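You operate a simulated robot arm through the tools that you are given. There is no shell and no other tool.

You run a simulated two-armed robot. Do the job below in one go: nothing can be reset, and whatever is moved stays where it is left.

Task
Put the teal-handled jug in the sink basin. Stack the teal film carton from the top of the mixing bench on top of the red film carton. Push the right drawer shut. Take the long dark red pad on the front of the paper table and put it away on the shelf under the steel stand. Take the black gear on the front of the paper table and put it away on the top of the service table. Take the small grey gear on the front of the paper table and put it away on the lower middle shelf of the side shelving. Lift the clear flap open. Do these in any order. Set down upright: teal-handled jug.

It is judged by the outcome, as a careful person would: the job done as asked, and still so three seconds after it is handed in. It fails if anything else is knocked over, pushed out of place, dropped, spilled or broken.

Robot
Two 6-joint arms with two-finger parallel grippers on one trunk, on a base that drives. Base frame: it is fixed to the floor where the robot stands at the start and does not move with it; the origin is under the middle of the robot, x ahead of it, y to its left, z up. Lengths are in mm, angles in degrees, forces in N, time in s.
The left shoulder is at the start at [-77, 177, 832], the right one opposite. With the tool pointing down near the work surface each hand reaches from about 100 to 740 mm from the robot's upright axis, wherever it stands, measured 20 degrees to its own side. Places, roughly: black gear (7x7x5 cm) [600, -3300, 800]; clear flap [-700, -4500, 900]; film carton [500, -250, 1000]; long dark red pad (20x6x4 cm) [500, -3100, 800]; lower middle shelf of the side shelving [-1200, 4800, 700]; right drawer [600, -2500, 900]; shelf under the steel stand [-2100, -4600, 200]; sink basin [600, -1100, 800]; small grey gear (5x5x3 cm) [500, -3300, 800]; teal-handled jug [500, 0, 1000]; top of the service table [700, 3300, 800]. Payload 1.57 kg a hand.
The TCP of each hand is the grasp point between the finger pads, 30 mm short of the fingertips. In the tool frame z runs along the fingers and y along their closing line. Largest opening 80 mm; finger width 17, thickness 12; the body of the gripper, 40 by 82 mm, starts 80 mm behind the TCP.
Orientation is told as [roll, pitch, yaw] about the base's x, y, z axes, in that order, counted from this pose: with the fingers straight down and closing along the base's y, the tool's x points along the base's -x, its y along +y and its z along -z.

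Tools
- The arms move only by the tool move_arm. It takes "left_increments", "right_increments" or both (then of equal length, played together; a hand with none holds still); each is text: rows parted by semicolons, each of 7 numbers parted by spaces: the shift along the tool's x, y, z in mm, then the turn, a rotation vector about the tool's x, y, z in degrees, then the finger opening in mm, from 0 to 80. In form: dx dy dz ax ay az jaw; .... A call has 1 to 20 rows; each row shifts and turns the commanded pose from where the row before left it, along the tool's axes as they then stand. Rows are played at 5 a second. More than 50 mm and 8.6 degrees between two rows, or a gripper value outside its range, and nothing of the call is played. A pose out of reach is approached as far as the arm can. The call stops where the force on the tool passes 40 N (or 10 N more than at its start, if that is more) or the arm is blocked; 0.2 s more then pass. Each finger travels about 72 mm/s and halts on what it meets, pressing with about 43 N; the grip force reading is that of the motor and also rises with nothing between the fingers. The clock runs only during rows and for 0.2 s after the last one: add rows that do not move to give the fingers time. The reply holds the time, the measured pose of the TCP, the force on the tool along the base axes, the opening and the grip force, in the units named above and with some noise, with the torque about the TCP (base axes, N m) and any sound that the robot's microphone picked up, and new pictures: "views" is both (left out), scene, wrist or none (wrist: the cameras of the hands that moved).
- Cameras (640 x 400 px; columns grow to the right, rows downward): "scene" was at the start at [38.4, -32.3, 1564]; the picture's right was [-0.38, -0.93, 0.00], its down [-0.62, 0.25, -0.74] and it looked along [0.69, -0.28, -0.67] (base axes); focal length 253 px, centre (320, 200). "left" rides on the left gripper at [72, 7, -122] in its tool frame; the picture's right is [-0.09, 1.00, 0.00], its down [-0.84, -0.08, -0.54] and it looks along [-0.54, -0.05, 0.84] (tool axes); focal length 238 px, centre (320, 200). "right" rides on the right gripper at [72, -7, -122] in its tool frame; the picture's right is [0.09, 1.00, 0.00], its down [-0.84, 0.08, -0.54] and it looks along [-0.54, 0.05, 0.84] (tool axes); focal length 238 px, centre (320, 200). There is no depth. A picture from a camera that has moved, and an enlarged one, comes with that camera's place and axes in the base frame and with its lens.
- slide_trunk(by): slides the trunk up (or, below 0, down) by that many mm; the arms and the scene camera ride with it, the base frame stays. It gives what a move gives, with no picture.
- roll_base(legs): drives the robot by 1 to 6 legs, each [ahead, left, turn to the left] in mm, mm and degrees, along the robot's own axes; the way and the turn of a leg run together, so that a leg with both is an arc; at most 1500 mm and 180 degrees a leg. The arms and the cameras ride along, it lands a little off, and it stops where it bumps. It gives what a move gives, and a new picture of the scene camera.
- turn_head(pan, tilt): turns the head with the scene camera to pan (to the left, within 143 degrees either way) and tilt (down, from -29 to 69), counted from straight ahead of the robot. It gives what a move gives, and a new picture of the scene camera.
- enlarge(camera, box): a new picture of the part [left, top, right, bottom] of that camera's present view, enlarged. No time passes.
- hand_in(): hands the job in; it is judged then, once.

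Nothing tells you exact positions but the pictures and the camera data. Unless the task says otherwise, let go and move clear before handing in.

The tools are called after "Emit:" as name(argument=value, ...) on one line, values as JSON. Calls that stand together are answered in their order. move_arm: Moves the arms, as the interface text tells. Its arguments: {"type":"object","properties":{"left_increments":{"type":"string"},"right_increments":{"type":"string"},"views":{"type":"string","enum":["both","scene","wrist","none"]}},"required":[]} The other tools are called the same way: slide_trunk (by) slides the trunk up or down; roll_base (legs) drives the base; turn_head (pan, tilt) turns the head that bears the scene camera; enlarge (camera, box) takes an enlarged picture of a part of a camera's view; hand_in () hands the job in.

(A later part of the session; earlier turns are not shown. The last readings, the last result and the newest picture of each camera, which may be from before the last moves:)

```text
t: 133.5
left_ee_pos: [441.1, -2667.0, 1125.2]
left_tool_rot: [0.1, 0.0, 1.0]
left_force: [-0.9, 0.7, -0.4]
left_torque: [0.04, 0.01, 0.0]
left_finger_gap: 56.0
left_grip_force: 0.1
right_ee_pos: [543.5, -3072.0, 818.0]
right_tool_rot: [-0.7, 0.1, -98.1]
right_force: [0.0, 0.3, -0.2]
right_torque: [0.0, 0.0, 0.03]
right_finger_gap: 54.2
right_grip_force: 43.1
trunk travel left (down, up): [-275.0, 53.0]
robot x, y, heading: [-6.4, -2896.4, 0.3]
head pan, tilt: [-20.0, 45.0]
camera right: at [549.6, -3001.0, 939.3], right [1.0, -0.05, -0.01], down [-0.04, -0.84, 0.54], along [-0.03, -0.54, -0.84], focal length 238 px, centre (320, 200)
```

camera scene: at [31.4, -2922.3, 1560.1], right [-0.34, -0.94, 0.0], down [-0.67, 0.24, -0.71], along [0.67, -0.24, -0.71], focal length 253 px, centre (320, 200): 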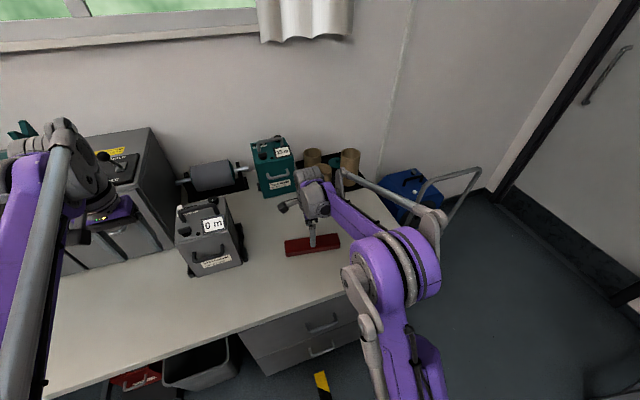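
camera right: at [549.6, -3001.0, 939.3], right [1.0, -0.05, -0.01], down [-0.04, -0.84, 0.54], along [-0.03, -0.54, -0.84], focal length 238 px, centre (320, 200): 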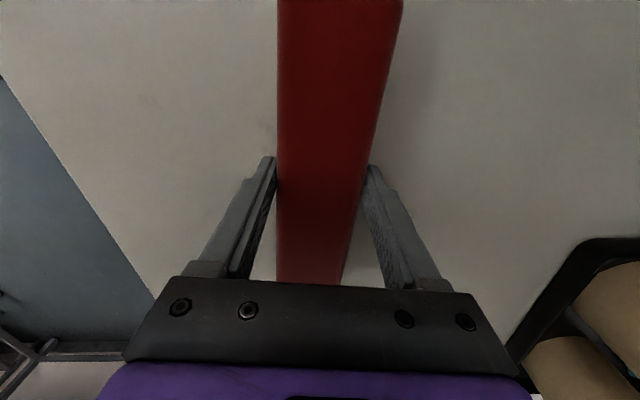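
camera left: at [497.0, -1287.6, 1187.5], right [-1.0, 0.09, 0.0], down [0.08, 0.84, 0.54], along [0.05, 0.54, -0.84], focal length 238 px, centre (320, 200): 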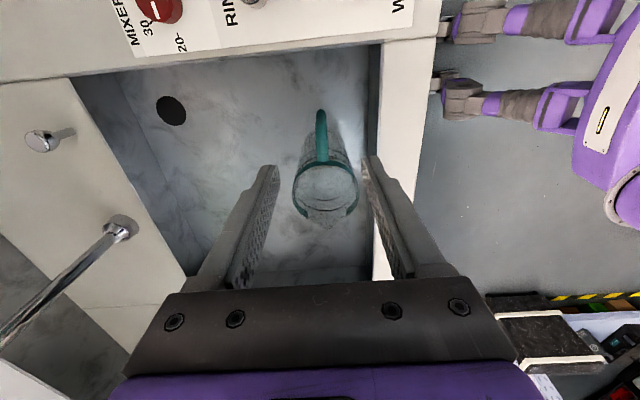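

Gripped (54 mm, 43 N). Lifting slowly and checking.

Emit:
move_arm(right_increments="0 0 -4 0 0 0 0; 0 0 -8 0 0 0 0; 0 0 -12 0 0 0 0; 0 0 -15 0 0 0 0; 0 0 -18 0 0 0 0; 0 0 -20 0 0 0 0; 0 0 -20 0 0 0 0; 0 0 -20 0 0 0 0; 0 0 -20 0 0 0 0; 0 0 -10 0 0 0 0; 0 0 0 0 0 0 0")

```text
t: 135.9
left_ee_pos: [440.8, -2666.2, 1124.1]
left_tool_rot: [0.0, -0.1, 1.0]
left_force: [-0.5, -0.2, 0.7]
left_torque: [-0.02, 0.04, -0.01]
left_finger_gap: 56.0
left_grip_force: 0.1
right_ee_pos: [544.4, -3072.5, 965.2]
right_tool_rot: [-0.6, 0.1, -98.1]
right_force: [-0.1, 0.1, -0.5]
right_torque: [-0.03, 0.06, 0.03]
right_finger_gap: 54.1
right_grip_force: 43.0
trunk travel left (down, up): [-275.0, 53.0]
robot x, y, heading: [-4.0, -2892.6, 0.1]
head pan, tilt: [-20.0, 45.0]
camera scene: at [31.8, -2922.4, 1560.1], right [-0.34, -0.94, 0.0], down [-0.67, 0.24, -0.71], along [0.67, -0.24, -0.71], focal length 253 px, centre (320, 200)
camera right: at [551.2, -3001.4, 1086.2], right [1.0, -0.05, -0.01], down [-0.04, -0.84, 0.54], along [-0.03, -0.54, -0.84], focal length 238 px, centre (320, 200)
```

scene: 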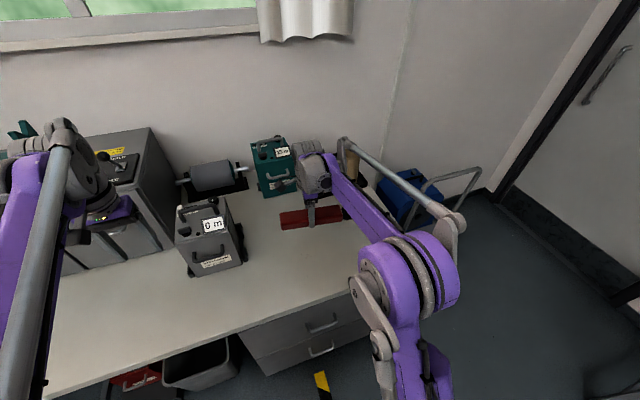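
right: 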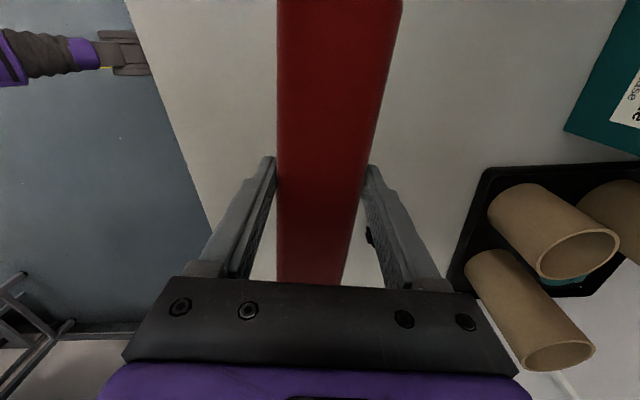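

The pad is held. I'll back away, turn right 90°, and look from there.

Emit:
roll_base(legs=[[-450, 0, 0]])

Emit:
roll_base(legs=[[0, 0, -90]])

```text
t: 138.6
left_ee_pos: [2.1, -2669.3, 1124.7]
left_tool_rot: [-0.1, 0.0, 0.8]
left_force: [0.4, 0.5, -0.2]
left_torque: [0.0, 0.0, 0.03]
left_finger_gap: 56.0
left_grip_force: 0.0
right_ee_pos: [105.9, -3077.0, 965.7]
right_tool_rot: [-0.5, 0.0, -98.4]
right_force: [-0.4, -0.1, 0.1]
right_torque: [-0.01, 0.01, 0.01]
right_finger_gap: 54.1
right_grip_force: 43.0
trunk travel left (down, up): [-275.0, 53.0]
robot x, y, heading: [-443.2, -2896.6, 0.1]
head pan, tilt: [-20.0, 45.0]
camera scene: at [-407.2, -2923.1, 1560.1], right [-0.34, -0.94, 0.0], down [-0.66, 0.24, -0.71], along [0.66, -0.24, -0.71], focal length 253 px, centre (320, 200)
```

scene: 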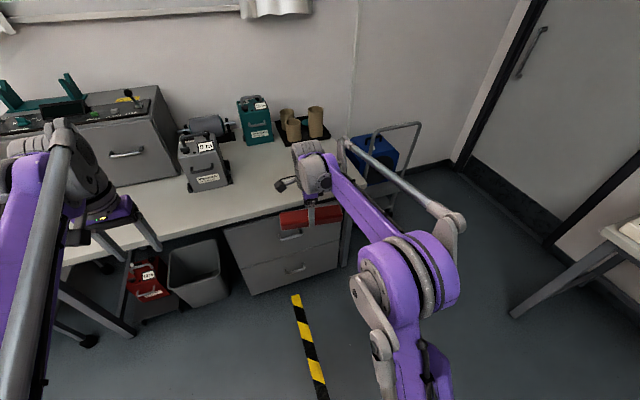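

```text
t: 142.8
left_ee_pos: [-222.5, -3342.6, 1124.4]
left_tool_rot: [0.0, 0.1, -89.6]
left_force: [-0.9, -0.7, -0.1]
left_torque: [-0.01, -0.03, 0.01]
left_finger_gap: 56.1
left_grip_force: 0.0
right_ee_pos: [-630.2, -3443.2, 964.3]
right_tool_rot: [-0.6, -0.1, 171.2]
right_force: [-0.6, -0.4, -0.4]
right_torque: [0.01, 0.03, -0.02]
right_finger_gap: 54.0
right_grip_force: 43.2
trunk travel left (down, up): [-275.0, 53.0]
robot x, y, heading: [-444.5, -2894.3, -90.6]
head pan, tilt: [-20.0, 45.0]
camera scene: at [-470.5, -2930.3, 1560.1], right [-0.94, 0.35, 0.0], down [0.25, 0.66, -0.71], along [-0.25, -0.66, -0.71], focal length 253 px, centre (320, 200)
```

scene: 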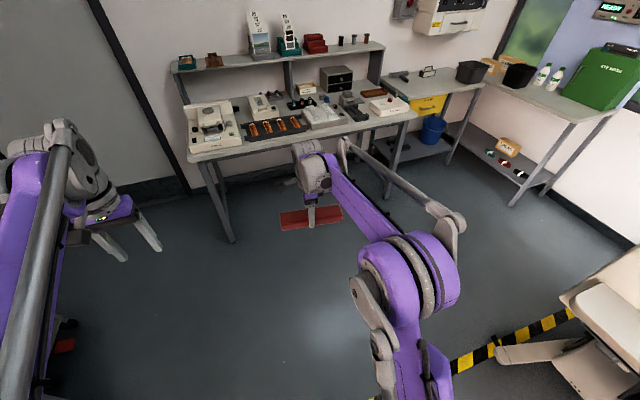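

Facing the far bench now. I'll advance to y≈-3350 so the base clears the desk on the right, then slide right toward the steel stand.

Emit:
roll_base(legs=[[450, 0, 0.6]])

Emit:
turn_head(pan=-90, tilt=45)

```text
t: 145.5
left_ee_pos: [-218.4, -3793.9, 1124.2]
left_tool_rot: [-0.1, 0.0, -88.7]
left_force: [-0.8, 0.5, 0.4]
left_torque: [-0.01, 0.01, 0.0]
left_finger_gap: 55.9
left_grip_force: 0.1
right_ee_pos: [-623.6, -3899.6, 963.7]
right_tool_rot: [-0.6, 0.0, 171.9]
right_force: [-0.8, -1.0, -0.8]
right_torque: [0.02, -0.02, -0.01]
right_finger_gap: 54.2
right_grip_force: 42.9
trunk travel left (down, up): [-275.0, 53.0]
robot x, y, heading: [-446.2, -3348.3, -89.6]
head pan, tilt: [-20.0, 45.0]
camera scene: at [-470.8, -3384.5, 1560.0], right [-0.94, 0.34, 0.0], down [0.24, 0.67, -0.71], along [-0.24, -0.67, -0.71], focal length 253 px, centre (320, 200)
```

scene: 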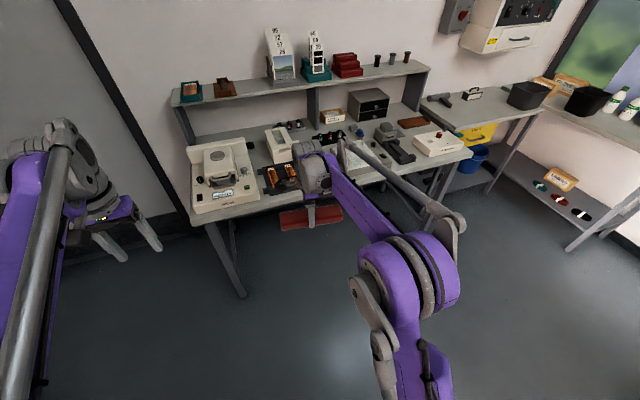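

```text
t: 146.9
left_ee_pos: [-217.9, -3793.4, 1124.5]
left_tool_rot: [0.0, 0.0, -88.8]
left_force: [0.4, -0.5, 0.0]
left_torque: [0.0, -0.01, 0.03]
left_finger_gap: 56.1
left_grip_force: 0.2
right_ee_pos: [-623.8, -3900.0, 964.2]
right_tool_rot: [-0.6, 0.0, 171.9]
right_force: [0.0, 0.6, -0.9]
right_torque: [0.0, -0.03, -0.02]
right_finger_gap: 54.2
right_grip_force: 43.0
trunk travel left (down, up): [-275.0, 53.0]
robot x, y, heading: [-446.4, -3347.5, -89.7]
head pan, tilt: [-90.0, 45.0]
camera scene: at [-524.7, -3308.3, 1560.1], right [-0.01, 1.0, 0.0], down [0.71, 0.0, -0.71], along [-0.71, 0.0, -0.71], focal length 253 px, centre (320, 200)
```

scene: 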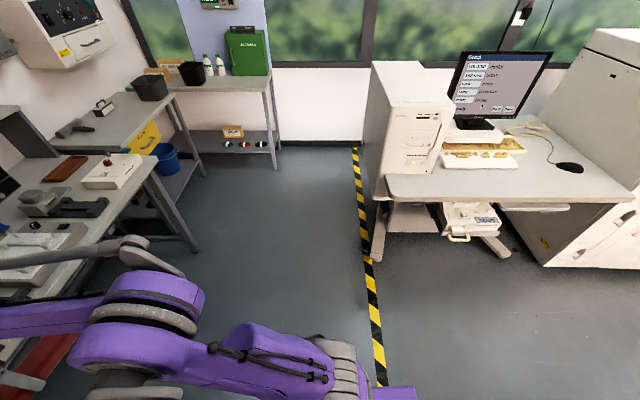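

The corridor is clear. Sliding right about 1.5 m to face the steel stand.

Emit:
roll_base(legs=[[0, -750, 0], [0, -720, -0.3]])

Emit:
turn_head(pan=-15, tilt=40)

```text
t: 160.3
left_ee_pos: [-1689.7, -3797.4, 1124.8]
left_tool_rot: [0.0, 0.0, -89.1]
left_force: [-0.4, -0.7, 0.5]
left_torque: [-0.04, -0.01, -0.03]
left_finger_gap: 55.9
left_grip_force: 0.1
right_ee_pos: [-2095.2, -3901.1, 964.3]
right_tool_rot: [-0.4, 0.0, 171.7]
right_force: [0.3, 0.4, -0.7]
right_torque: [0.02, -0.02, -0.02]
right_finger_gap: 53.7
right_grip_force: 42.5
trunk travel left (down, up): [-275.0, 53.0]
robot x, y, heading: [-1916.0, -3352.4, -89.8]
head pan, tilt: [-90.0, 45.0]
camera scene: at [-1994.3, -3310.1, 1560.1], right [0.0, 1.0, 0.0], down [0.71, 0.0, -0.71], along [-0.71, 0.0, -0.71], focal length 253 px, centre (320, 200)
```

scene: 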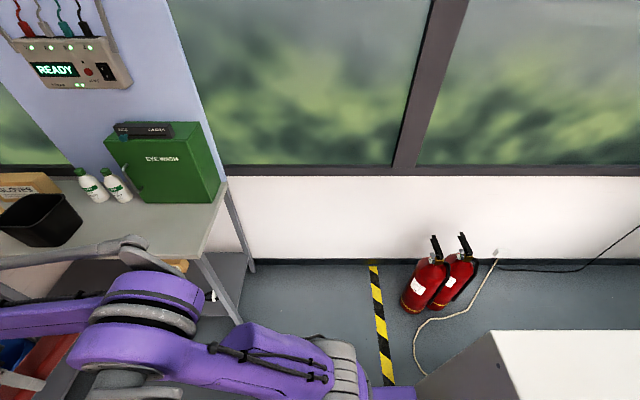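

```text
t: 161.8
left_ee_pos: [-1689.8, -3796.8, 1123.1]
left_tool_rot: [0.0, 0.1, -89.2]
left_force: [-0.2, 0.1, 0.1]
left_torque: [0.0, 0.02, 0.01]
left_finger_gap: 56.2
left_grip_force: 0.1
right_ee_pos: [-2095.4, -3900.4, 963.8]
right_tool_rot: [-0.5, 0.0, 171.8]
right_force: [-0.5, 0.1, -0.3]
right_torque: [-0.02, 0.01, -0.04]
right_finger_gap: 53.6
right_grip_force: 42.9
trunk travel left (down, up): [-275.0, 53.0]
robot x, y, heading: [-1916.2, -3348.8, -89.7]
head pan, tilt: [-15.0, 40.0]
camera scene: at [-1934.9, -3392.2, 1567.3], right [-0.97, 0.26, 0.0], down [0.17, 0.62, -0.77], along [-0.2, -0.74, -0.64], focal length 253 px, centre (320, 200)
```

scene: 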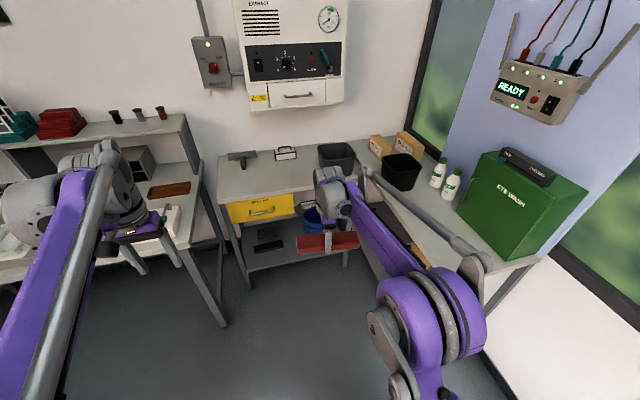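

I'm in front of the steel stand. Zooming in on its lower shelf.

Emit:
enlarge(camera="scene", box=[200, 130, 380, 300])

Emit:
enlarge(camera="right", box=[0, 0, 640, 400])

Emit:
enlarge(camera="left", box=[0, 0, 640, 400])

```text
2.35 times, centred on (290, 215) of scene
camera zoom: at [-1934.9, -3392.2, 1567.3], right [-0.97, 0.26, 0.0], down [0.17, 0.62, -0.77], along [-0.2, -0.74, -0.64], focal length 596 px, centre (391, 165)
```

zoom: 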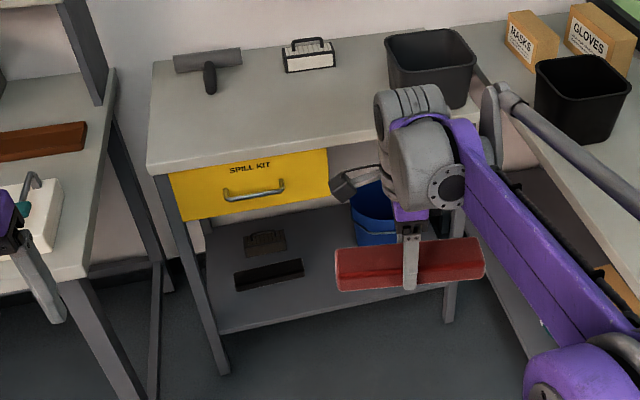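

```text
1.00 times, centred on (320, 200) of right (not enlarged: the box is as wide or as high as the picture)
camera zoom: at [-2022.6, -3906.5, 1086.0], right [-0.05, -1.0, -0.01], down [-0.84, 0.04, 0.54], along [-0.54, 0.04, -0.84], focal length 238 px, centre (320, 200)
```

zoom: 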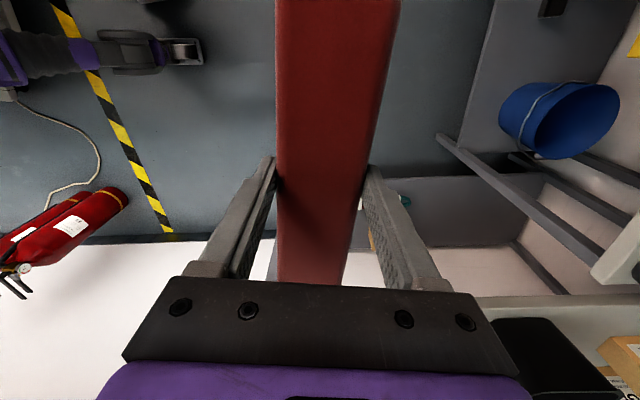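

```text
1.00 times, centred on (320, 200) of left (not enlarged: the box is as wide or as high as the picture)
camera zoom: at [-1684.6, -3724.1, 1245.7], right [1.0, -0.08, 0.0], down [-0.06, -0.84, 0.54], along [-0.04, -0.54, -0.84], focal length 238 px, centre (320, 200)
```

zoom: 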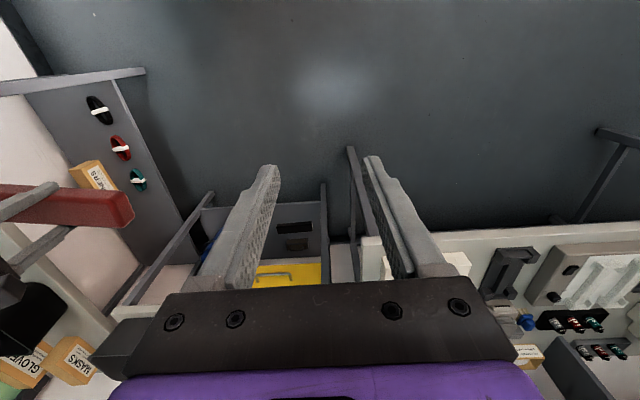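

Stand: front legs at y≈-4417, x -1708 to -2388, lower shelf at z≈200, with free space along its front at x≈-2090. I'll shift right a bit, raise the left hand, and lower the trunk.

Emit:
roll_base(legs=[[0, -90, 0]])

Emit:
move_arm(left_increments="0 0 -20 0 0 0 56; 0 0 -30 0 0 0 56; 0 0 -30 0 0 0 56; 0 0 -30 0 0 0 56; 0 0 -30 0 0 0 56; 0 0 0 0 0 0 56", views="none")

Emit:
slide_trunk(by=-150)

Emit:
slide_trunk(by=-125)

```text
t: 163.2
left_ee_pos: [-1779.7, -3797.2, 1125.4]
left_tool_rot: [0.0, 0.0, -89.1]
left_force: [0.1, -0.8, -0.3]
left_torque: [-0.01, -0.01, 0.02]
left_finger_gap: 56.1
left_grip_force: 0.0
right_ee_pos: [-2186.9, -3901.0, 964.6]
right_tool_rot: [-0.5, 0.0, 171.6]
right_force: [-0.7, 0.1, -1.0]
right_torque: [0.02, 0.01, 0.0]
right_finger_gap: 54.2
right_grip_force: 42.8
trunk travel left (down, up): [-275.0, 53.0]
robot x, y, heading: [-2005.6, -3352.3, -90.1]
head pan, tilt: [-15.0, 40.0]
camera scene: at [-2024.5, -3392.2, 1567.3], right [-0.97, 0.26, 0.0], down [0.17, 0.62, -0.77], along [-0.2, -0.74, -0.64], focal length 253 px, centre (320, 200)
```

scene: 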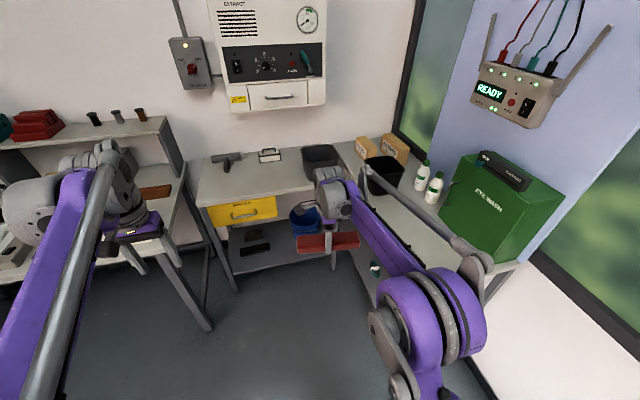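

```text
t: 164.6
left_ee_pos: [-1779.0, -3796.5, 1263.1]
left_tool_rot: [-0.1, 0.0, -89.1]
left_force: [0.6, 0.7, 1.3]
left_torque: [-0.03, -0.01, 0.02]
left_finger_gap: 56.1
left_grip_force: 0.1
right_ee_pos: [-2186.4, -3900.0, 963.8]
right_tool_rot: [-0.6, 0.0, 171.8]
right_force: [-0.5, -0.7, -0.9]
right_torque: [-0.03, 0.04, 0.0]
right_finger_gap: 53.8
right_grip_force: 42.9
trunk travel left (down, up): [-275.0, 53.0]
robot x, y, heading: [-2003.2, -3352.9, -89.9]
head pan, tilt: [-15.0, 40.0]
```

```text
t: 166.3
left_ee_pos: [-1779.8, -3799.3, 1097.9]
left_tool_rot: [-0.1, 2.4, -89.1]
left_force: [0.1, -1.0, 0.6]
left_torque: [-0.02, 0.0, -0.02]
left_finger_gap: 56.2
left_grip_force: 0.0
right_ee_pos: [-2185.2, -3900.1, 815.3]
right_tool_rot: [-0.4, 0.0, 171.6]
right_force: [0.3, -0.6, -0.7]
right_torque: [0.01, -0.01, -0.03]
right_finger_gap: 53.9
right_grip_force: 43.3
trunk travel left (down, up): [-125.0, 203.0]
robot x, y, heading: [-2004.3, -3354.3, -90.1]
head pan, tilt: [-15.0, 40.0]
```

```text
t: 167.9
left_ee_pos: [-1780.1, -3799.5, 971.7]
left_tool_rot: [0.0, 2.3, -89.2]
left_force: [-0.4, 0.3, -0.6]
left_torque: [0.02, -0.01, -0.01]
left_finger_gap: 56.0
left_grip_force: 0.0
right_ee_pos: [-2184.8, -3901.0, 689.0]
right_tool_rot: [-0.5, 0.0, 171.7]
right_force: [1.1, -0.9, -0.7]
right_torque: [-0.01, -0.02, 0.0]
right_finger_gap: 54.3
right_grip_force: 43.0
trunk travel left (down, up): [0.0, 328.0]
robot x, y, heading: [-2002.4, -3348.0, -90.1]
head pan, tilt: [-15.0, 40.0]
```

Trunk is fully down. Now I'll turn the pad parallel to the shelf front and lower the right hand in free space.

Emit:
move_arm(right_increments="0 0 0 0 0 -4.2 0; 0 0 0 0 0 -4.1 0; 6.8 0 15 0 0 0 0; 6.8 0 25 0 0 0 0; 6.8 0 30 0 0 0 0; 6.8 0 30 0 0 0 0; 6.8 0 30 0 0 0 0; 6.8 0 30 0 0 0 0; 6.8 0 30 0 0 0 0; 6.8 0 30 0 0 0 0; 6.8 0 30 0 0 0 0; 6.8 0 30 0 0 0 0; 6.8 0 30 0 0 0 0; 6.8 0 30 0 0 0 0; 6.8 0 30 0 0 0 0; 6.8 0 20 0 0 0 0; 0 0 10 0 0 0 0; 0 0 0 0 0 0 0")

```text
t: 171.7
left_ee_pos: [-1779.1, -3799.9, 971.8]
left_tool_rot: [-0.1, 2.3, -89.1]
left_force: [0.4, -0.9, -0.1]
left_torque: [-0.02, 0.01, -0.01]
left_finger_gap: 56.0
left_grip_force: 0.1
right_ee_pos: [-2088.7, -3896.2, 289.8]
right_tool_rot: [-0.5, 0.0, 180.0]
right_force: [-0.2, -0.2, -1.0]
right_torque: [-0.01, 0.0, -0.02]
right_finger_gap: 53.8
right_grip_force: 43.2
trunk travel left (down, up): [0.0, 328.0]
robot x, y, heading: [-1999.7, -3349.1, -90.2]
head pan, tilt: [-15.0, 40.0]
camera scene: at [-2024.2, -3442.6, 1289.5], right [-0.97, 0.26, 0.0], down [0.17, 0.62, -0.77], along [-0.2, -0.74, -0.64], focal length 253 px, centre (320, 200)
camera right: at [-2015.3, -3890.9, 410.8], right [0.09, -1.0, -0.01], down [-0.84, -0.08, 0.54], along [-0.54, -0.04, -0.84], focal length 238 px, centre (320, 200)
```

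scene: 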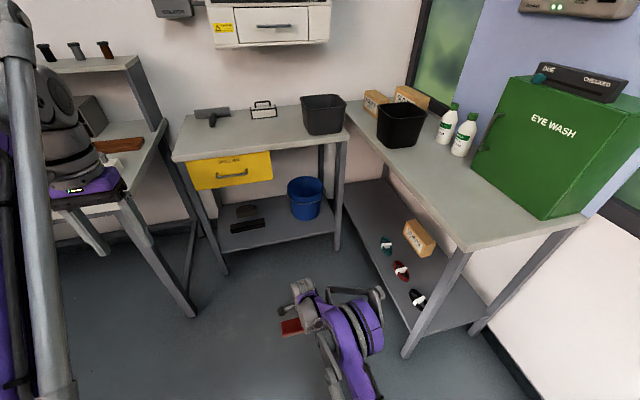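
right: 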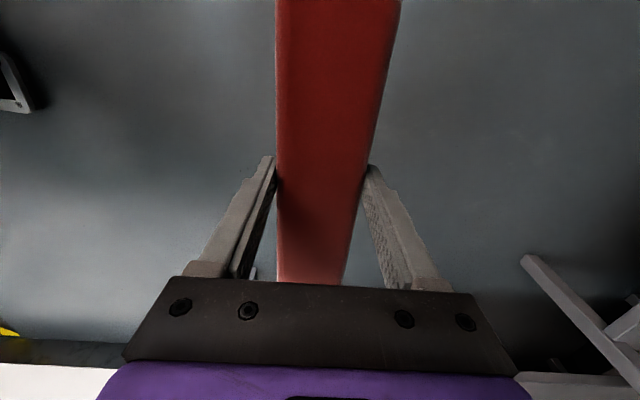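

The shelf is now clearly visible. I'll zoom in to measure it.

Emit:
enlarge(camera="scene", box=[160, 90, 360, 290])

```text
2.00 times, centred on (260, 190) of scene
camera zoom: at [-2024.2, -3442.6, 1289.5], right [-0.97, 0.26, 0.0], down [0.17, 0.62, -0.77], along [-0.2, -0.74, -0.64], focal length 506 px, centre (440, 220)
```

zoom: 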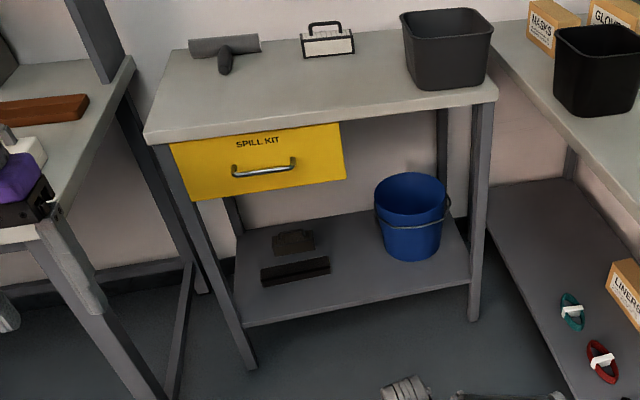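

Shelf top is at about z 185, free around [-2090, -4475]. Driving forward in two steps, checking the left side clearance.

Emit:
roll_base(legs=[[300, 0, 0.1]])

Emit:
turn_head(pan=35, tilt=40)

```text
t: 173.7
left_ee_pos: [-1777.4, -4096.7, 972.1]
left_tool_rot: [0.0, 2.4, -88.8]
left_force: [0.2, -0.7, 0.6]
left_torque: [0.03, 0.0, 0.03]
left_finger_gap: 55.8
left_grip_force: 0.1
right_ee_pos: [-2084.8, -4194.3, 289.8]
right_tool_rot: [-0.6, 0.0, -179.7]
right_force: [0.3, -0.2, -1.5]
right_torque: [-0.02, -0.03, 0.01]
right_finger_gap: 54.1
right_grip_force: 42.8
trunk travel left (down, up): [0.0, 328.0]
robot x, y, heading: [-2006.6, -3648.8, -89.9]
head pan, tilt: [-15.0, 40.0]
camera scene: at [-2023.4, -3740.5, 1289.5], right [-0.97, 0.26, 0.0], down [0.16, 0.62, -0.77], along [-0.2, -0.74, -0.64], focal length 253 px, centre (320, 200)
```

scene: 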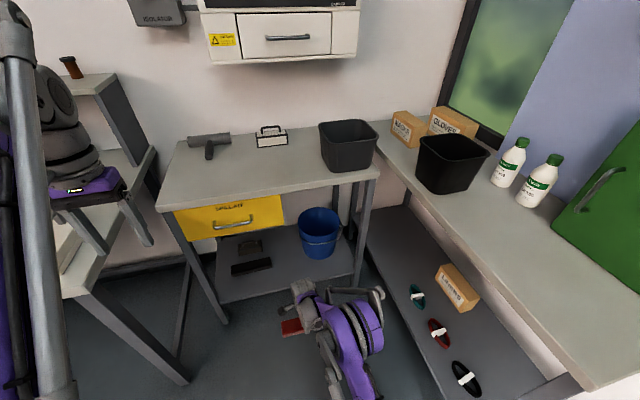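

```text
t: 174.9
left_ee_pos: [-1777.0, -4096.1, 971.8]
left_tool_rot: [0.0, 2.3, -89.0]
left_force: [0.2, -0.4, -0.2]
left_torque: [0.0, -0.03, 0.0]
left_finger_gap: 55.9
left_grip_force: 0.1
right_ee_pos: [-2086.2, -4193.5, 289.7]
right_tool_rot: [-0.5, 0.0, -179.7]
right_force: [-0.2, 0.7, -0.7]
right_torque: [0.01, 0.01, -0.02]
right_finger_gap: 54.4
right_grip_force: 43.1
trunk travel left (down, up): [0.0, 328.0]
robot x, y, heading: [-2005.6, -3649.7, -90.0]
head pan, tilt: [35.0, 40.0]
camera scene: at [-1952.7, -3727.4, 1289.5], right [-0.82, -0.58, 0.0], down [-0.37, 0.53, -0.77], along [0.44, -0.63, -0.64], focal length 253 px, centre (320, 200)
```

scene: 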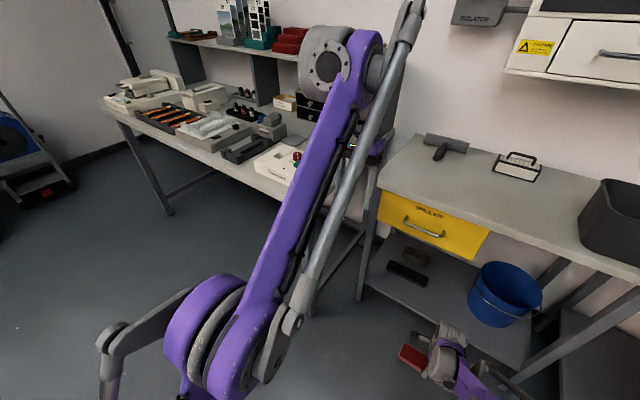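

Left elbow has clearance to the bench. I'll drive forward 180 mm more, then check the pad against the shelf.

Emit:
turn_head(pan=-5, tilt=50)

Emit:
roll_base(legs=[[180, 0, 0]])

Emit:
enlarge(camera="right", box=[0, 0, 640, 400])

```text
t: 176.0
left_ee_pos: [-1777.9, -4097.3, 971.6]
left_tool_rot: [-0.1, 2.3, -88.9]
left_force: [1.0, 0.2, -0.6]
left_torque: [0.02, 0.03, 0.02]
left_finger_gap: 55.9
left_grip_force: 0.1
right_ee_pos: [-2085.3, -4194.0, 290.0]
right_tool_rot: [-0.5, 0.0, -179.9]
right_force: [-0.2, 0.2, -0.8]
right_torque: [-0.01, 0.0, 0.0]
right_finger_gap: 54.0
right_grip_force: 43.2
trunk travel left (down, up): [0.0, 328.0]
robot x, y, heading: [-2007.7, -3648.9, -89.5]
head pan, tilt: [-5.0, 50.0]
camera scene: at [-2008.0, -3734.7, 1275.4], right [-1.0, 0.08, 0.0], down [0.06, 0.76, -0.64], along [-0.05, -0.64, -0.77], focal length 253 px, centre (320, 200)
```

scene: 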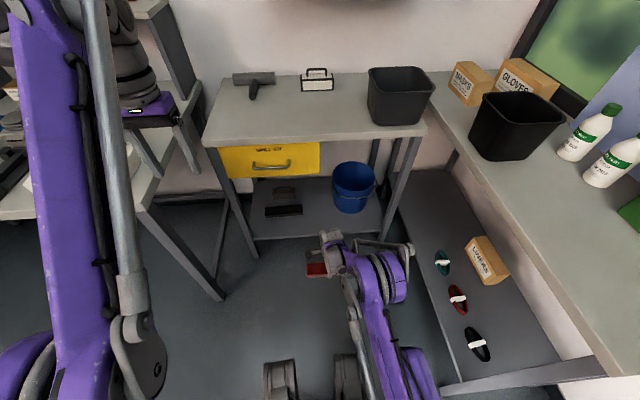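

```text
t: 177.5
left_ee_pos: [-1776.0, -4276.2, 972.5]
left_tool_rot: [0.0, 2.3, -88.9]
left_force: [-0.4, -0.2, -0.4]
left_torque: [0.02, 0.02, -0.04]
left_finger_gap: 55.8
left_grip_force: 0.1
right_ee_pos: [-2085.3, -4374.8, 290.2]
right_tool_rot: [-0.5, 0.0, -179.8]
right_force: [0.3, 0.1, -0.6]
right_torque: [0.02, -0.01, -0.01]
right_finger_gap: 54.0
right_grip_force: 43.3
trunk travel left (down, up): [0.0, 328.0]
robot x, y, heading: [-2000.5, -3827.7, -89.9]
head pan, tilt: [-5.0, 50.0]
camera scene: at [-2007.3, -3915.3, 1275.3], right [-1.0, 0.08, 0.0], down [0.06, 0.76, -0.64], along [-0.05, -0.64, -0.77], focal length 253 px, centre (320, 200)
```

scene: 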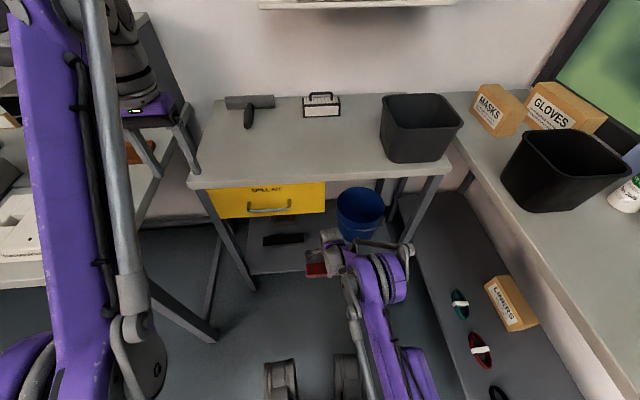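

```text
1.00 times, centred on (320, 200) of right (not enlarged: the box is as wide or as high as the picture)
camera zoom: at [-2011.6, -4368.7, 410.9], right [0.1, -1.0, -0.01], down [-0.84, -0.09, 0.54], along [-0.54, -0.04, -0.84], focal length 238 px, centre (320, 200)
```

zoom: 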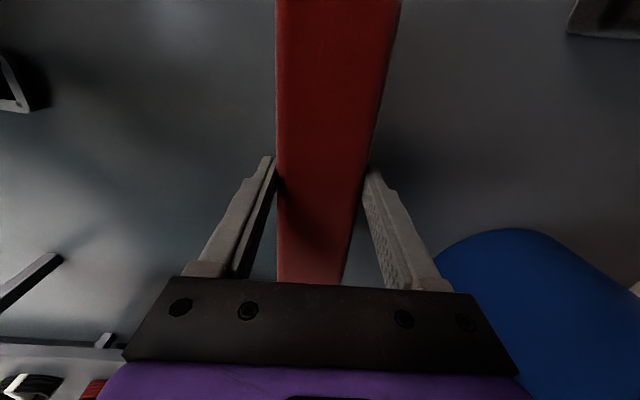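

I'll move the pad about 50 mm left, away from the bucket, and 90 mm in over the shelf, then lower it close.

Emit:
move_arm(right_increments="10 10 0 0 0 0 0; 10 16 0 0 0 0 0; 10 16 0 0 0 0 0; 10 16 0 0 0 0 0; 10 16 0 0 0 0 0; 0 16 0 0 0 0 0; 0 0 10 0 0 0 0; 0 0 15 0 0 0 0; 0 0 15 0 0 0 0; 0 0 10 0 0 0 0; 0 0 0 0 0 0 0")

Emit:
enlarge(camera="scene", box=[220, 170, 440, 310])

```text
t: 179.9
left_ee_pos: [-1775.6, -4276.9, 971.6]
left_tool_rot: [-0.1, 2.3, -88.9]
left_force: [0.1, 0.2, 0.0]
left_torque: [0.03, -0.01, 0.0]
left_finger_gap: 56.1
left_grip_force: 0.0
right_ee_pos: [-2036.1, -4451.6, 246.5]
right_tool_rot: [-0.4, 0.1, -179.8]
right_force: [-0.2, 0.4, -1.2]
right_torque: [0.01, 0.0, 0.0]
right_finger_gap: 54.0
right_grip_force: 43.4
right hand out of reach, approached as far as the arm can: row 9, 10
trunk travel left (down, up): [0.0, 328.0]
robot x, y, heading: [-2002.8, -3828.6, -89.8]
head pan, tilt: [-5.0, 50.0]
camera scene: at [-2007.3, -3914.8, 1275.3], right [-1.0, 0.08, 0.0], down [0.06, 0.76, -0.64], along [-0.05, -0.64, -0.77], focal length 253 px, centre (320, 200)
camera right: at [-1963.8, -4446.3, 368.3], right [0.1, -1.0, -0.01], down [-0.84, -0.08, 0.54], along [-0.54, -0.05, -0.84], focal length 238 px, centre (320, 200)
```

scene: 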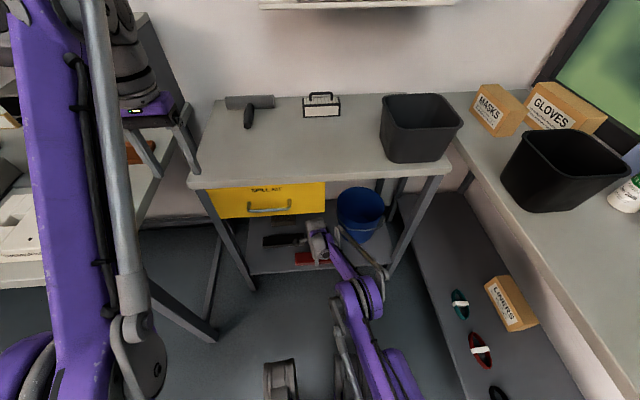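
right: 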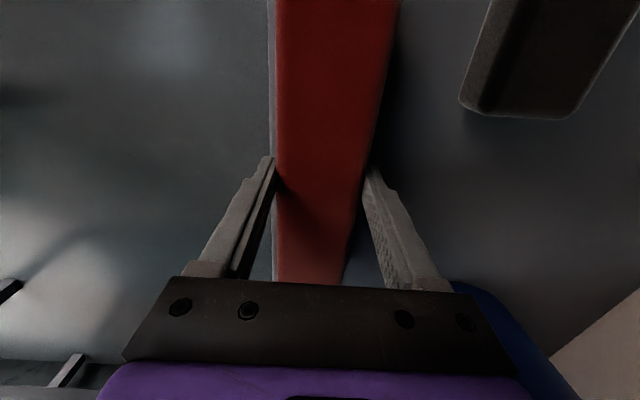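

```text
2.86 times, centred on (330, 240) of scene
camera zoom: at [-2007.3, -3914.8, 1275.3], right [-1.0, 0.08, 0.0], down [0.06, 0.76, -0.64], along [-0.05, -0.64, -0.77], focal length 724 px, centre (291, 86)
```

zoom: 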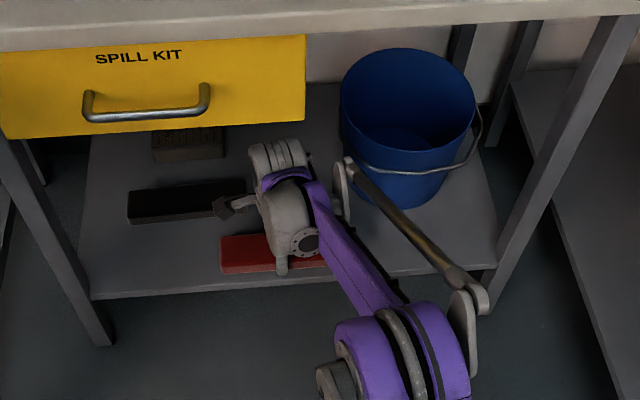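

The pad is over the shelf's front edge, but the arm is at its limit. I'll tuck the left hand inward for clearance and then drive forward 45 mm.

Emit:
move_arm(left_increments="0 -30 0 0 0 0 56; 0 -30 0 0 0 0 56; 0 -30 0 0 0 0 56; 0 -30 0 0 0 0 56; 0 -30 0 0 0 0 56; 0 0 0 0 0 0 56", views="none")

Emit:
roll_base(legs=[[45, 0, 0]])

Emit:
enlarge(camera="right", box=[0, 0, 640, 400])

```text
t: 181.3
left_ee_pos: [-1927.6, -4280.9, 971.5]
left_tool_rot: [0.0, 2.4, -88.9]
left_force: [-0.3, 0.3, 0.2]
left_torque: [0.0, 0.03, 0.0]
left_finger_gap: 56.3
left_grip_force: 0.1
right_ee_pos: [-2036.2, -4452.6, 246.7]
right_tool_rot: [-0.4, 0.0, -179.8]
right_force: [1.1, 0.2, -0.6]
right_torque: [-0.02, 0.0, -0.01]
right_finger_gap: 54.1
right_grip_force: 42.6
trunk travel left (down, up): [0.0, 328.0]
robot x, y, heading: [-2003.2, -3822.1, -89.7]
head pan, tilt: [-5.0, 50.0]
```

```text
t: 182.2
left_ee_pos: [-1926.8, -4326.1, 971.3]
left_tool_rot: [0.0, 2.5, -88.8]
left_force: [0.4, 0.1, -0.3]
left_torque: [-0.02, -0.02, -0.02]
left_finger_gap: 56.1
left_grip_force: 0.1
right_ee_pos: [-2036.9, -4496.5, 246.9]
right_tool_rot: [-0.5, 0.1, -179.9]
right_force: [0.1, -0.5, -0.8]
right_torque: [-0.04, 0.03, 0.0]
right_finger_gap: 54.3
right_grip_force: 43.0
trunk travel left (down, up): [0.0, 328.0]
robot x, y, heading: [-2000.8, -3875.4, -89.9]
head pan, tilt: [-5.0, 50.0]
camera scene: at [-2007.1, -3960.0, 1275.3], right [-1.0, 0.08, 0.0], down [0.06, 0.76, -0.64], along [-0.05, -0.64, -0.77], focal length 253 px, centre (320, 200)
```

scene: 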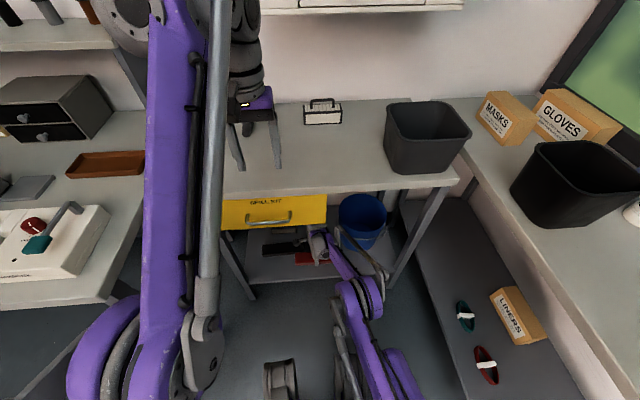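

```text
1.00 times, centred on (320, 200) of right (not enlarged: the box is as wide or as high as the picture)
camera zoom: at [-1963.4, -4491.0, 368.1], right [0.1, -1.0, -0.01], down [-0.84, -0.09, 0.54], along [-0.54, -0.05, -0.84], focal length 238 px, centre (320, 200)
```

zoom: 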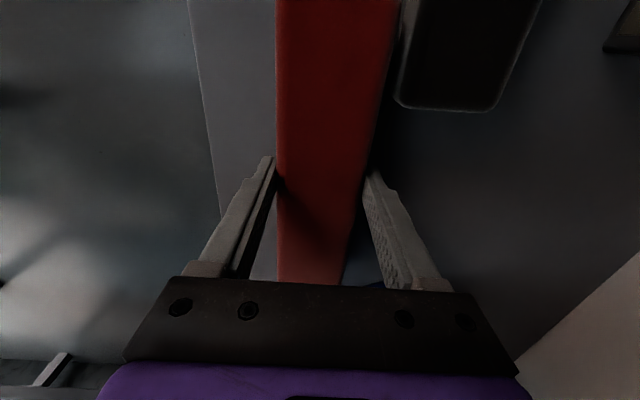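

The pad's back edge is close to the black item, so I'll pull back 25 mm and then lower with force checks.

Emit:
move_arm(right_increments="0 -12 0 0 0 0 0; 0 -13 0 0 0 0 0; 0 0 8 0 0 0 0; 0 0 5 0 0 0 0; 0 0 0 0 0 0 0", views="wrist")

Emit:
move_arm(right_increments="0 0 3 0 0 0 0; 0 0 3 0 0 0 0; 0 0 0 0 0 0 0", views="none")

```text
t: 183.3
left_ee_pos: [-1925.7, -4323.0, 972.2]
left_tool_rot: [0.0, 2.2, -88.9]
left_force: [-0.1, -0.8, -0.2]
left_torque: [0.01, -0.04, -0.04]
left_finger_gap: 55.8
left_grip_force: 0.0
right_ee_pos: [-2036.5, -4470.0, 238.6]
right_tool_rot: [-0.5, 0.1, -179.6]
right_force: [-1.0, 7.2, 22.3]
right_torque: [-0.33, 0.19, -0.07]
right_finger_gap: 54.1
right_grip_force: 43.3
trunk travel left (down, up): [0.0, 328.0]
robot x, y, heading: [-2002.0, -3876.8, -90.0]
head pan, tilt: [-5.0, 50.0]
stopped in row 5 (right hand): the force on the tool passed its limit at 43 N (the readings are from after the stop); the commanded pose is now the measured one
camera right: at [-1963.0, -4465.3, 359.3], right [0.1, -1.0, -0.01], down [-0.84, -0.09, 0.54], along [-0.54, -0.05, -0.84], focal length 238 px, centre (320, 200)
```

right: 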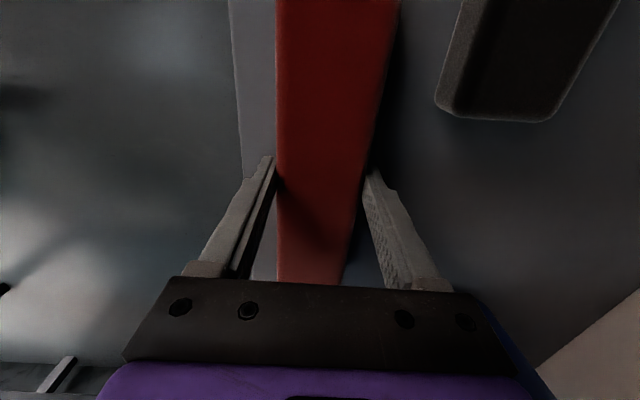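

```text
t: 183.7
left_ee_pos: [-1927.0, -4324.3, 971.8]
left_tool_rot: [0.1, 2.3, -88.8]
left_force: [0.2, -0.2, 0.2]
left_torque: [-0.03, -0.01, -0.01]
left_finger_gap: 55.9
left_grip_force: 0.0
right_ee_pos: [-2036.4, -4470.2, 238.3]
right_tool_rot: [-0.4, -0.1, -179.7]
right_force: [-1.1, 7.9, 21.5]
right_torque: [-0.31, 0.06, -0.08]
right_finger_gap: 54.1
right_grip_force: 42.9
trunk travel left (down, up): [0.0, 328.0]
robot x, y, heading: [-2003.7, -3871.3, -89.7]
head pan, tilt: [-5.0, 50.0]
stopped in row 1 (right hand): the force on the tool passed its limit at 45 N (the readings are from after the stop); the commanded pose is now the measured one
```

The pad rests on the shelf (z≈200). I'll unload slightly and release.

Emit:
move_arm(right_increments="0 0 -1 0 0 0 0; 0 0 0 0 0 0 0; 0 0 0 0 0 0 58; 0 0 0 0 0 0 64; 0 0 0 0 0 0 68; 0 0 0 0 0 0 68; 0 0 -15 0 0 0 68; 0 0 -25 0 0 0 68; 0 0 -25 0 0 0 68; 0 0 -25 0 0 0 68; 0 0 0 0 0 0 68")

```text
t: 186.1
left_ee_pos: [-1926.2, -4324.7, 970.8]
left_tool_rot: [0.0, 2.2, -88.9]
left_force: [0.2, -0.1, 0.8]
left_torque: [0.0, 0.0, -0.02]
left_finger_gap: 56.0
left_grip_force: 0.1
right_ee_pos: [-2035.6, -4472.5, 325.3]
right_tool_rot: [-0.5, 0.0, -179.7]
right_force: [0.7, -0.1, -0.4]
right_torque: [0.02, 0.0, 0.0]
right_finger_gap: 67.8
right_grip_force: 0.0
trunk travel left (down, up): [0.0, 328.0]
robot x, y, heading: [-2000.9, -3871.5, -89.4]
head pan, tilt: [-5.0, 50.0]
camera scene: at [-2007.2, -3959.0, 1275.3], right [-1.0, 0.08, 0.0], down [0.06, 0.76, -0.64], along [-0.05, -0.64, -0.77], focal length 253 px, centre (320, 200)
camera right: at [-1962.5, -4467.5, 447.9], right [0.1, -1.0, -0.01], down [-0.84, -0.09, 0.54], along [-0.54, -0.04, -0.84], focal length 238 px, centre (320, 200)
```

scene: 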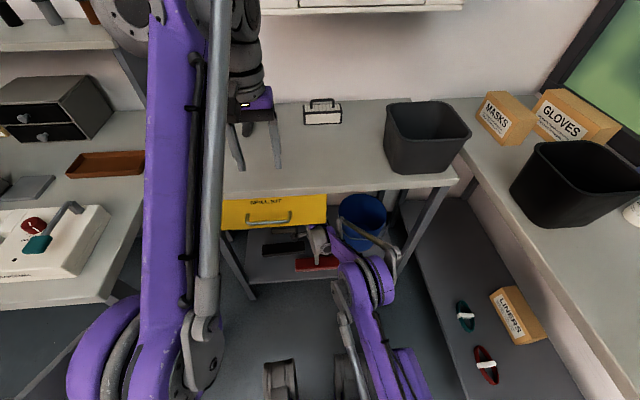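
right: 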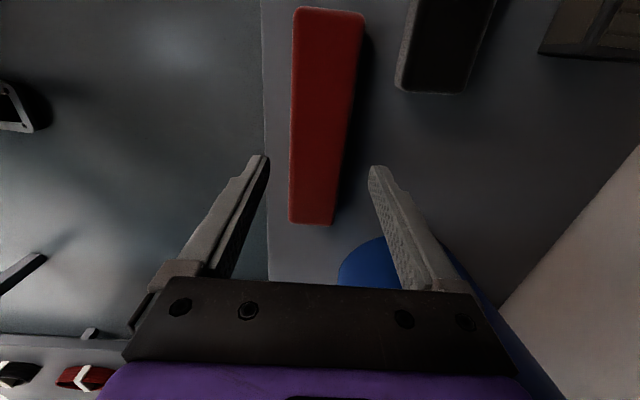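

The pad is on the shelf, fully supported. Backing out, then raising the trunk and right hand.

Emit:
roll_base(legs=[[-500, 0, 0]])

Emit:
slide_trunk(by=275)

Emit:
move_arm(right_increments="0 0 -40 0 0 0 60; 0 0 -40 0 0 0 60; 0 0 -40 0 0 0 60; 0 0 -40 0 0 0 60; 0 0 -40 0 0 0 60; 0 0 -40 0 0 0 60; 0 0 -40 0 0 0 60; 0 0 -40 0 0 0 60; 0 0 -40 0 0 0 60; 0 0 -40 0 0 0 60; 0 0 0 0 0 0 60", views="scene")

```text
t: 189.1
left_ee_pos: [-1927.9, -3823.6, 972.6]
left_tool_rot: [0.0, 2.3, -89.0]
left_force: [0.6, 0.1, 0.4]
left_torque: [-0.03, -0.02, 0.0]
left_finger_gap: 55.8
left_grip_force: 0.0
right_ee_pos: [-2038.2, -3971.6, 325.3]
right_tool_rot: [-0.5, 0.0, -179.8]
right_force: [-0.3, -0.4, 0.2]
right_torque: [-0.04, 0.0, 0.0]
right_finger_gap: 67.9
right_grip_force: 0.1
trunk travel left (down, up): [0.0, 328.0]
robot x, y, heading: [-2005.9, -3372.6, -90.4]
head pan, tilt: [-5.0, 50.0]
camera scene: at [-2008.7, -3458.2, 1275.4], right [-1.0, 0.09, 0.0], down [0.07, 0.76, -0.64], along [-0.06, -0.64, -0.77], focal length 253 px, centre (320, 200)
```

scene: 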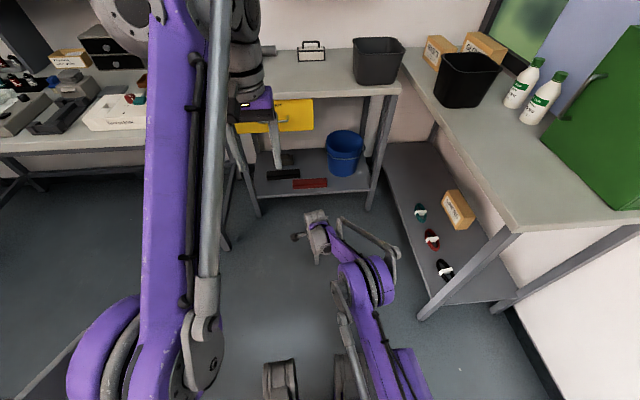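

```text
t: 191.8
left_ee_pos: [-1929.7, -3821.3, 1247.3]
left_tool_rot: [0.0, 2.3, -89.1]
left_force: [-0.4, -0.6, 0.5]
left_torque: [-0.03, -0.01, -0.02]
left_finger_gap: 56.3
left_grip_force: 0.0
right_ee_pos: [-2038.7, -3971.4, 601.1]
right_tool_rot: [-0.5, 0.0, -179.8]
right_force: [-0.3, -0.1, 0.3]
right_torque: [-0.02, 0.02, 0.01]
right_finger_gap: 68.2
right_grip_force: 0.1
trunk travel left (down, up): [-275.0, 53.0]
robot x, y, heading: [-2006.6, -3372.1, -89.8]
head pan, tilt: [-5.0, 50.0]
```

```text
t: 194.2
left_ee_pos: [-1928.8, -3823.8, 1245.5]
left_tool_rot: [0.0, 2.3, -89.0]
left_force: [0.1, 0.2, 0.0]
left_torque: [-0.04, -0.03, -0.01]
left_finger_gap: 56.2
left_grip_force: 0.0
right_ee_pos: [-2039.2, -3976.9, 1001.2]
right_tool_rot: [-0.6, 0.1, -180.0]
right_force: [0.2, 0.0, -0.6]
right_torque: [0.01, -0.01, -0.01]
right_finger_gap: 59.8
right_grip_force: 0.1
trunk travel left (down, up): [-275.0, 53.0]
robot x, y, heading: [-2001.8, -3372.6, -90.0]
head pan, tilt: [-5.0, 50.0]
camera scene: at [-2008.8, -3408.1, 1553.2], right [-1.0, 0.09, 0.0], down [0.07, 0.76, -0.64], along [-0.06, -0.64, -0.77], focal length 253 px, centre (320, 200)
```

scene: 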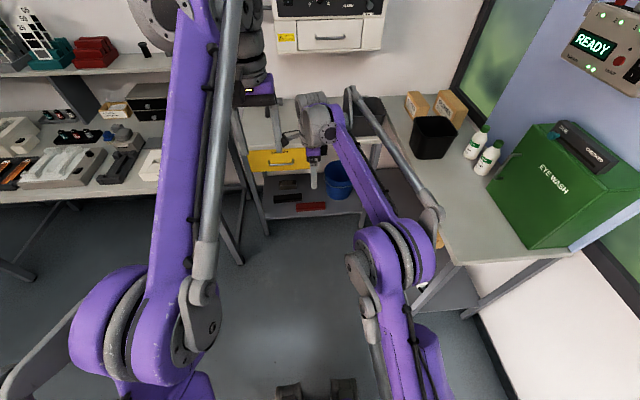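

Pad done. Now I'll slide left to face the instrument with the clear flap.

Emit:
roll_base(legs=[[0, 650, 0], [0, 620, 0]])

Emit:
turn_head(pan=0, tilt=35)

```text
t: 205.9
left_ee_pos: [-660.9, -3825.8, 1246.0]
left_tool_rot: [0.0, 2.4, -89.0]
left_force: [-0.2, -0.7, 1.0]
left_torque: [0.02, 0.01, 0.01]
left_finger_gap: 55.8
left_grip_force: 0.1
right_ee_pos: [-770.1, -3978.3, 1001.1]
right_tool_rot: [-0.6, -0.2, -180.0]
right_force: [0.5, -0.1, 0.2]
right_torque: [-0.04, -0.02, 0.0]
right_finger_gap: 59.7
right_grip_force: 0.2
trunk travel left (down, up): [-275.0, 53.0]
robot x, y, heading: [-739.0, -3373.9, -89.7]
head pan, tilt: [-5.0, 50.0]
camera scene: at [-740.8, -3409.3, 1553.2], right [-1.0, 0.09, 0.0], down [0.07, 0.76, -0.64], along [-0.06, -0.64, -0.77], focal length 253 px, centre (320, 200)
```

scene: 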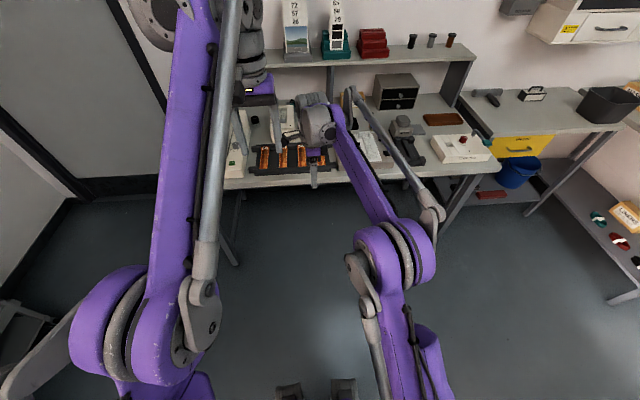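

```text
t: 206.7
left_ee_pos: [-660.4, -3824.3, 1247.3]
left_tool_rot: [-0.1, 2.3, -89.0]
left_force: [-0.5, 0.0, 0.0]
left_torque: [-0.03, -0.01, 0.0]
left_finger_gap: 56.0
left_grip_force: 0.0
right_ee_pos: [-771.4, -3978.5, 1003.0]
right_tool_rot: [-0.5, 0.0, -179.8]
right_force: [-0.4, -0.3, -0.7]
right_torque: [0.0, 0.02, -0.04]
right_finger_gap: 60.1
right_grip_force: 0.1
trunk travel left (down, up): [-275.0, 53.0]
robot x, y, heading: [-738.1, -3377.4, -89.8]
head pan, tilt: [0.0, 35.0]
camera scene: at [-734.1, -3420.6, 1574.8], right [-1.0, 0.0, 0.0], down [0.0, 0.57, -0.82], along [0.0, -0.82, -0.57], focal length 253 px, centre (320, 200)
```

scene: 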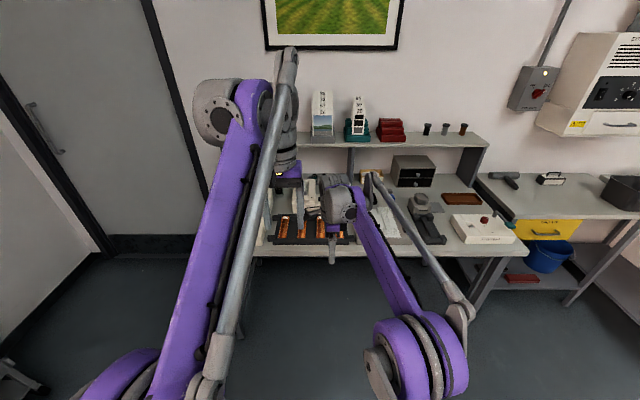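

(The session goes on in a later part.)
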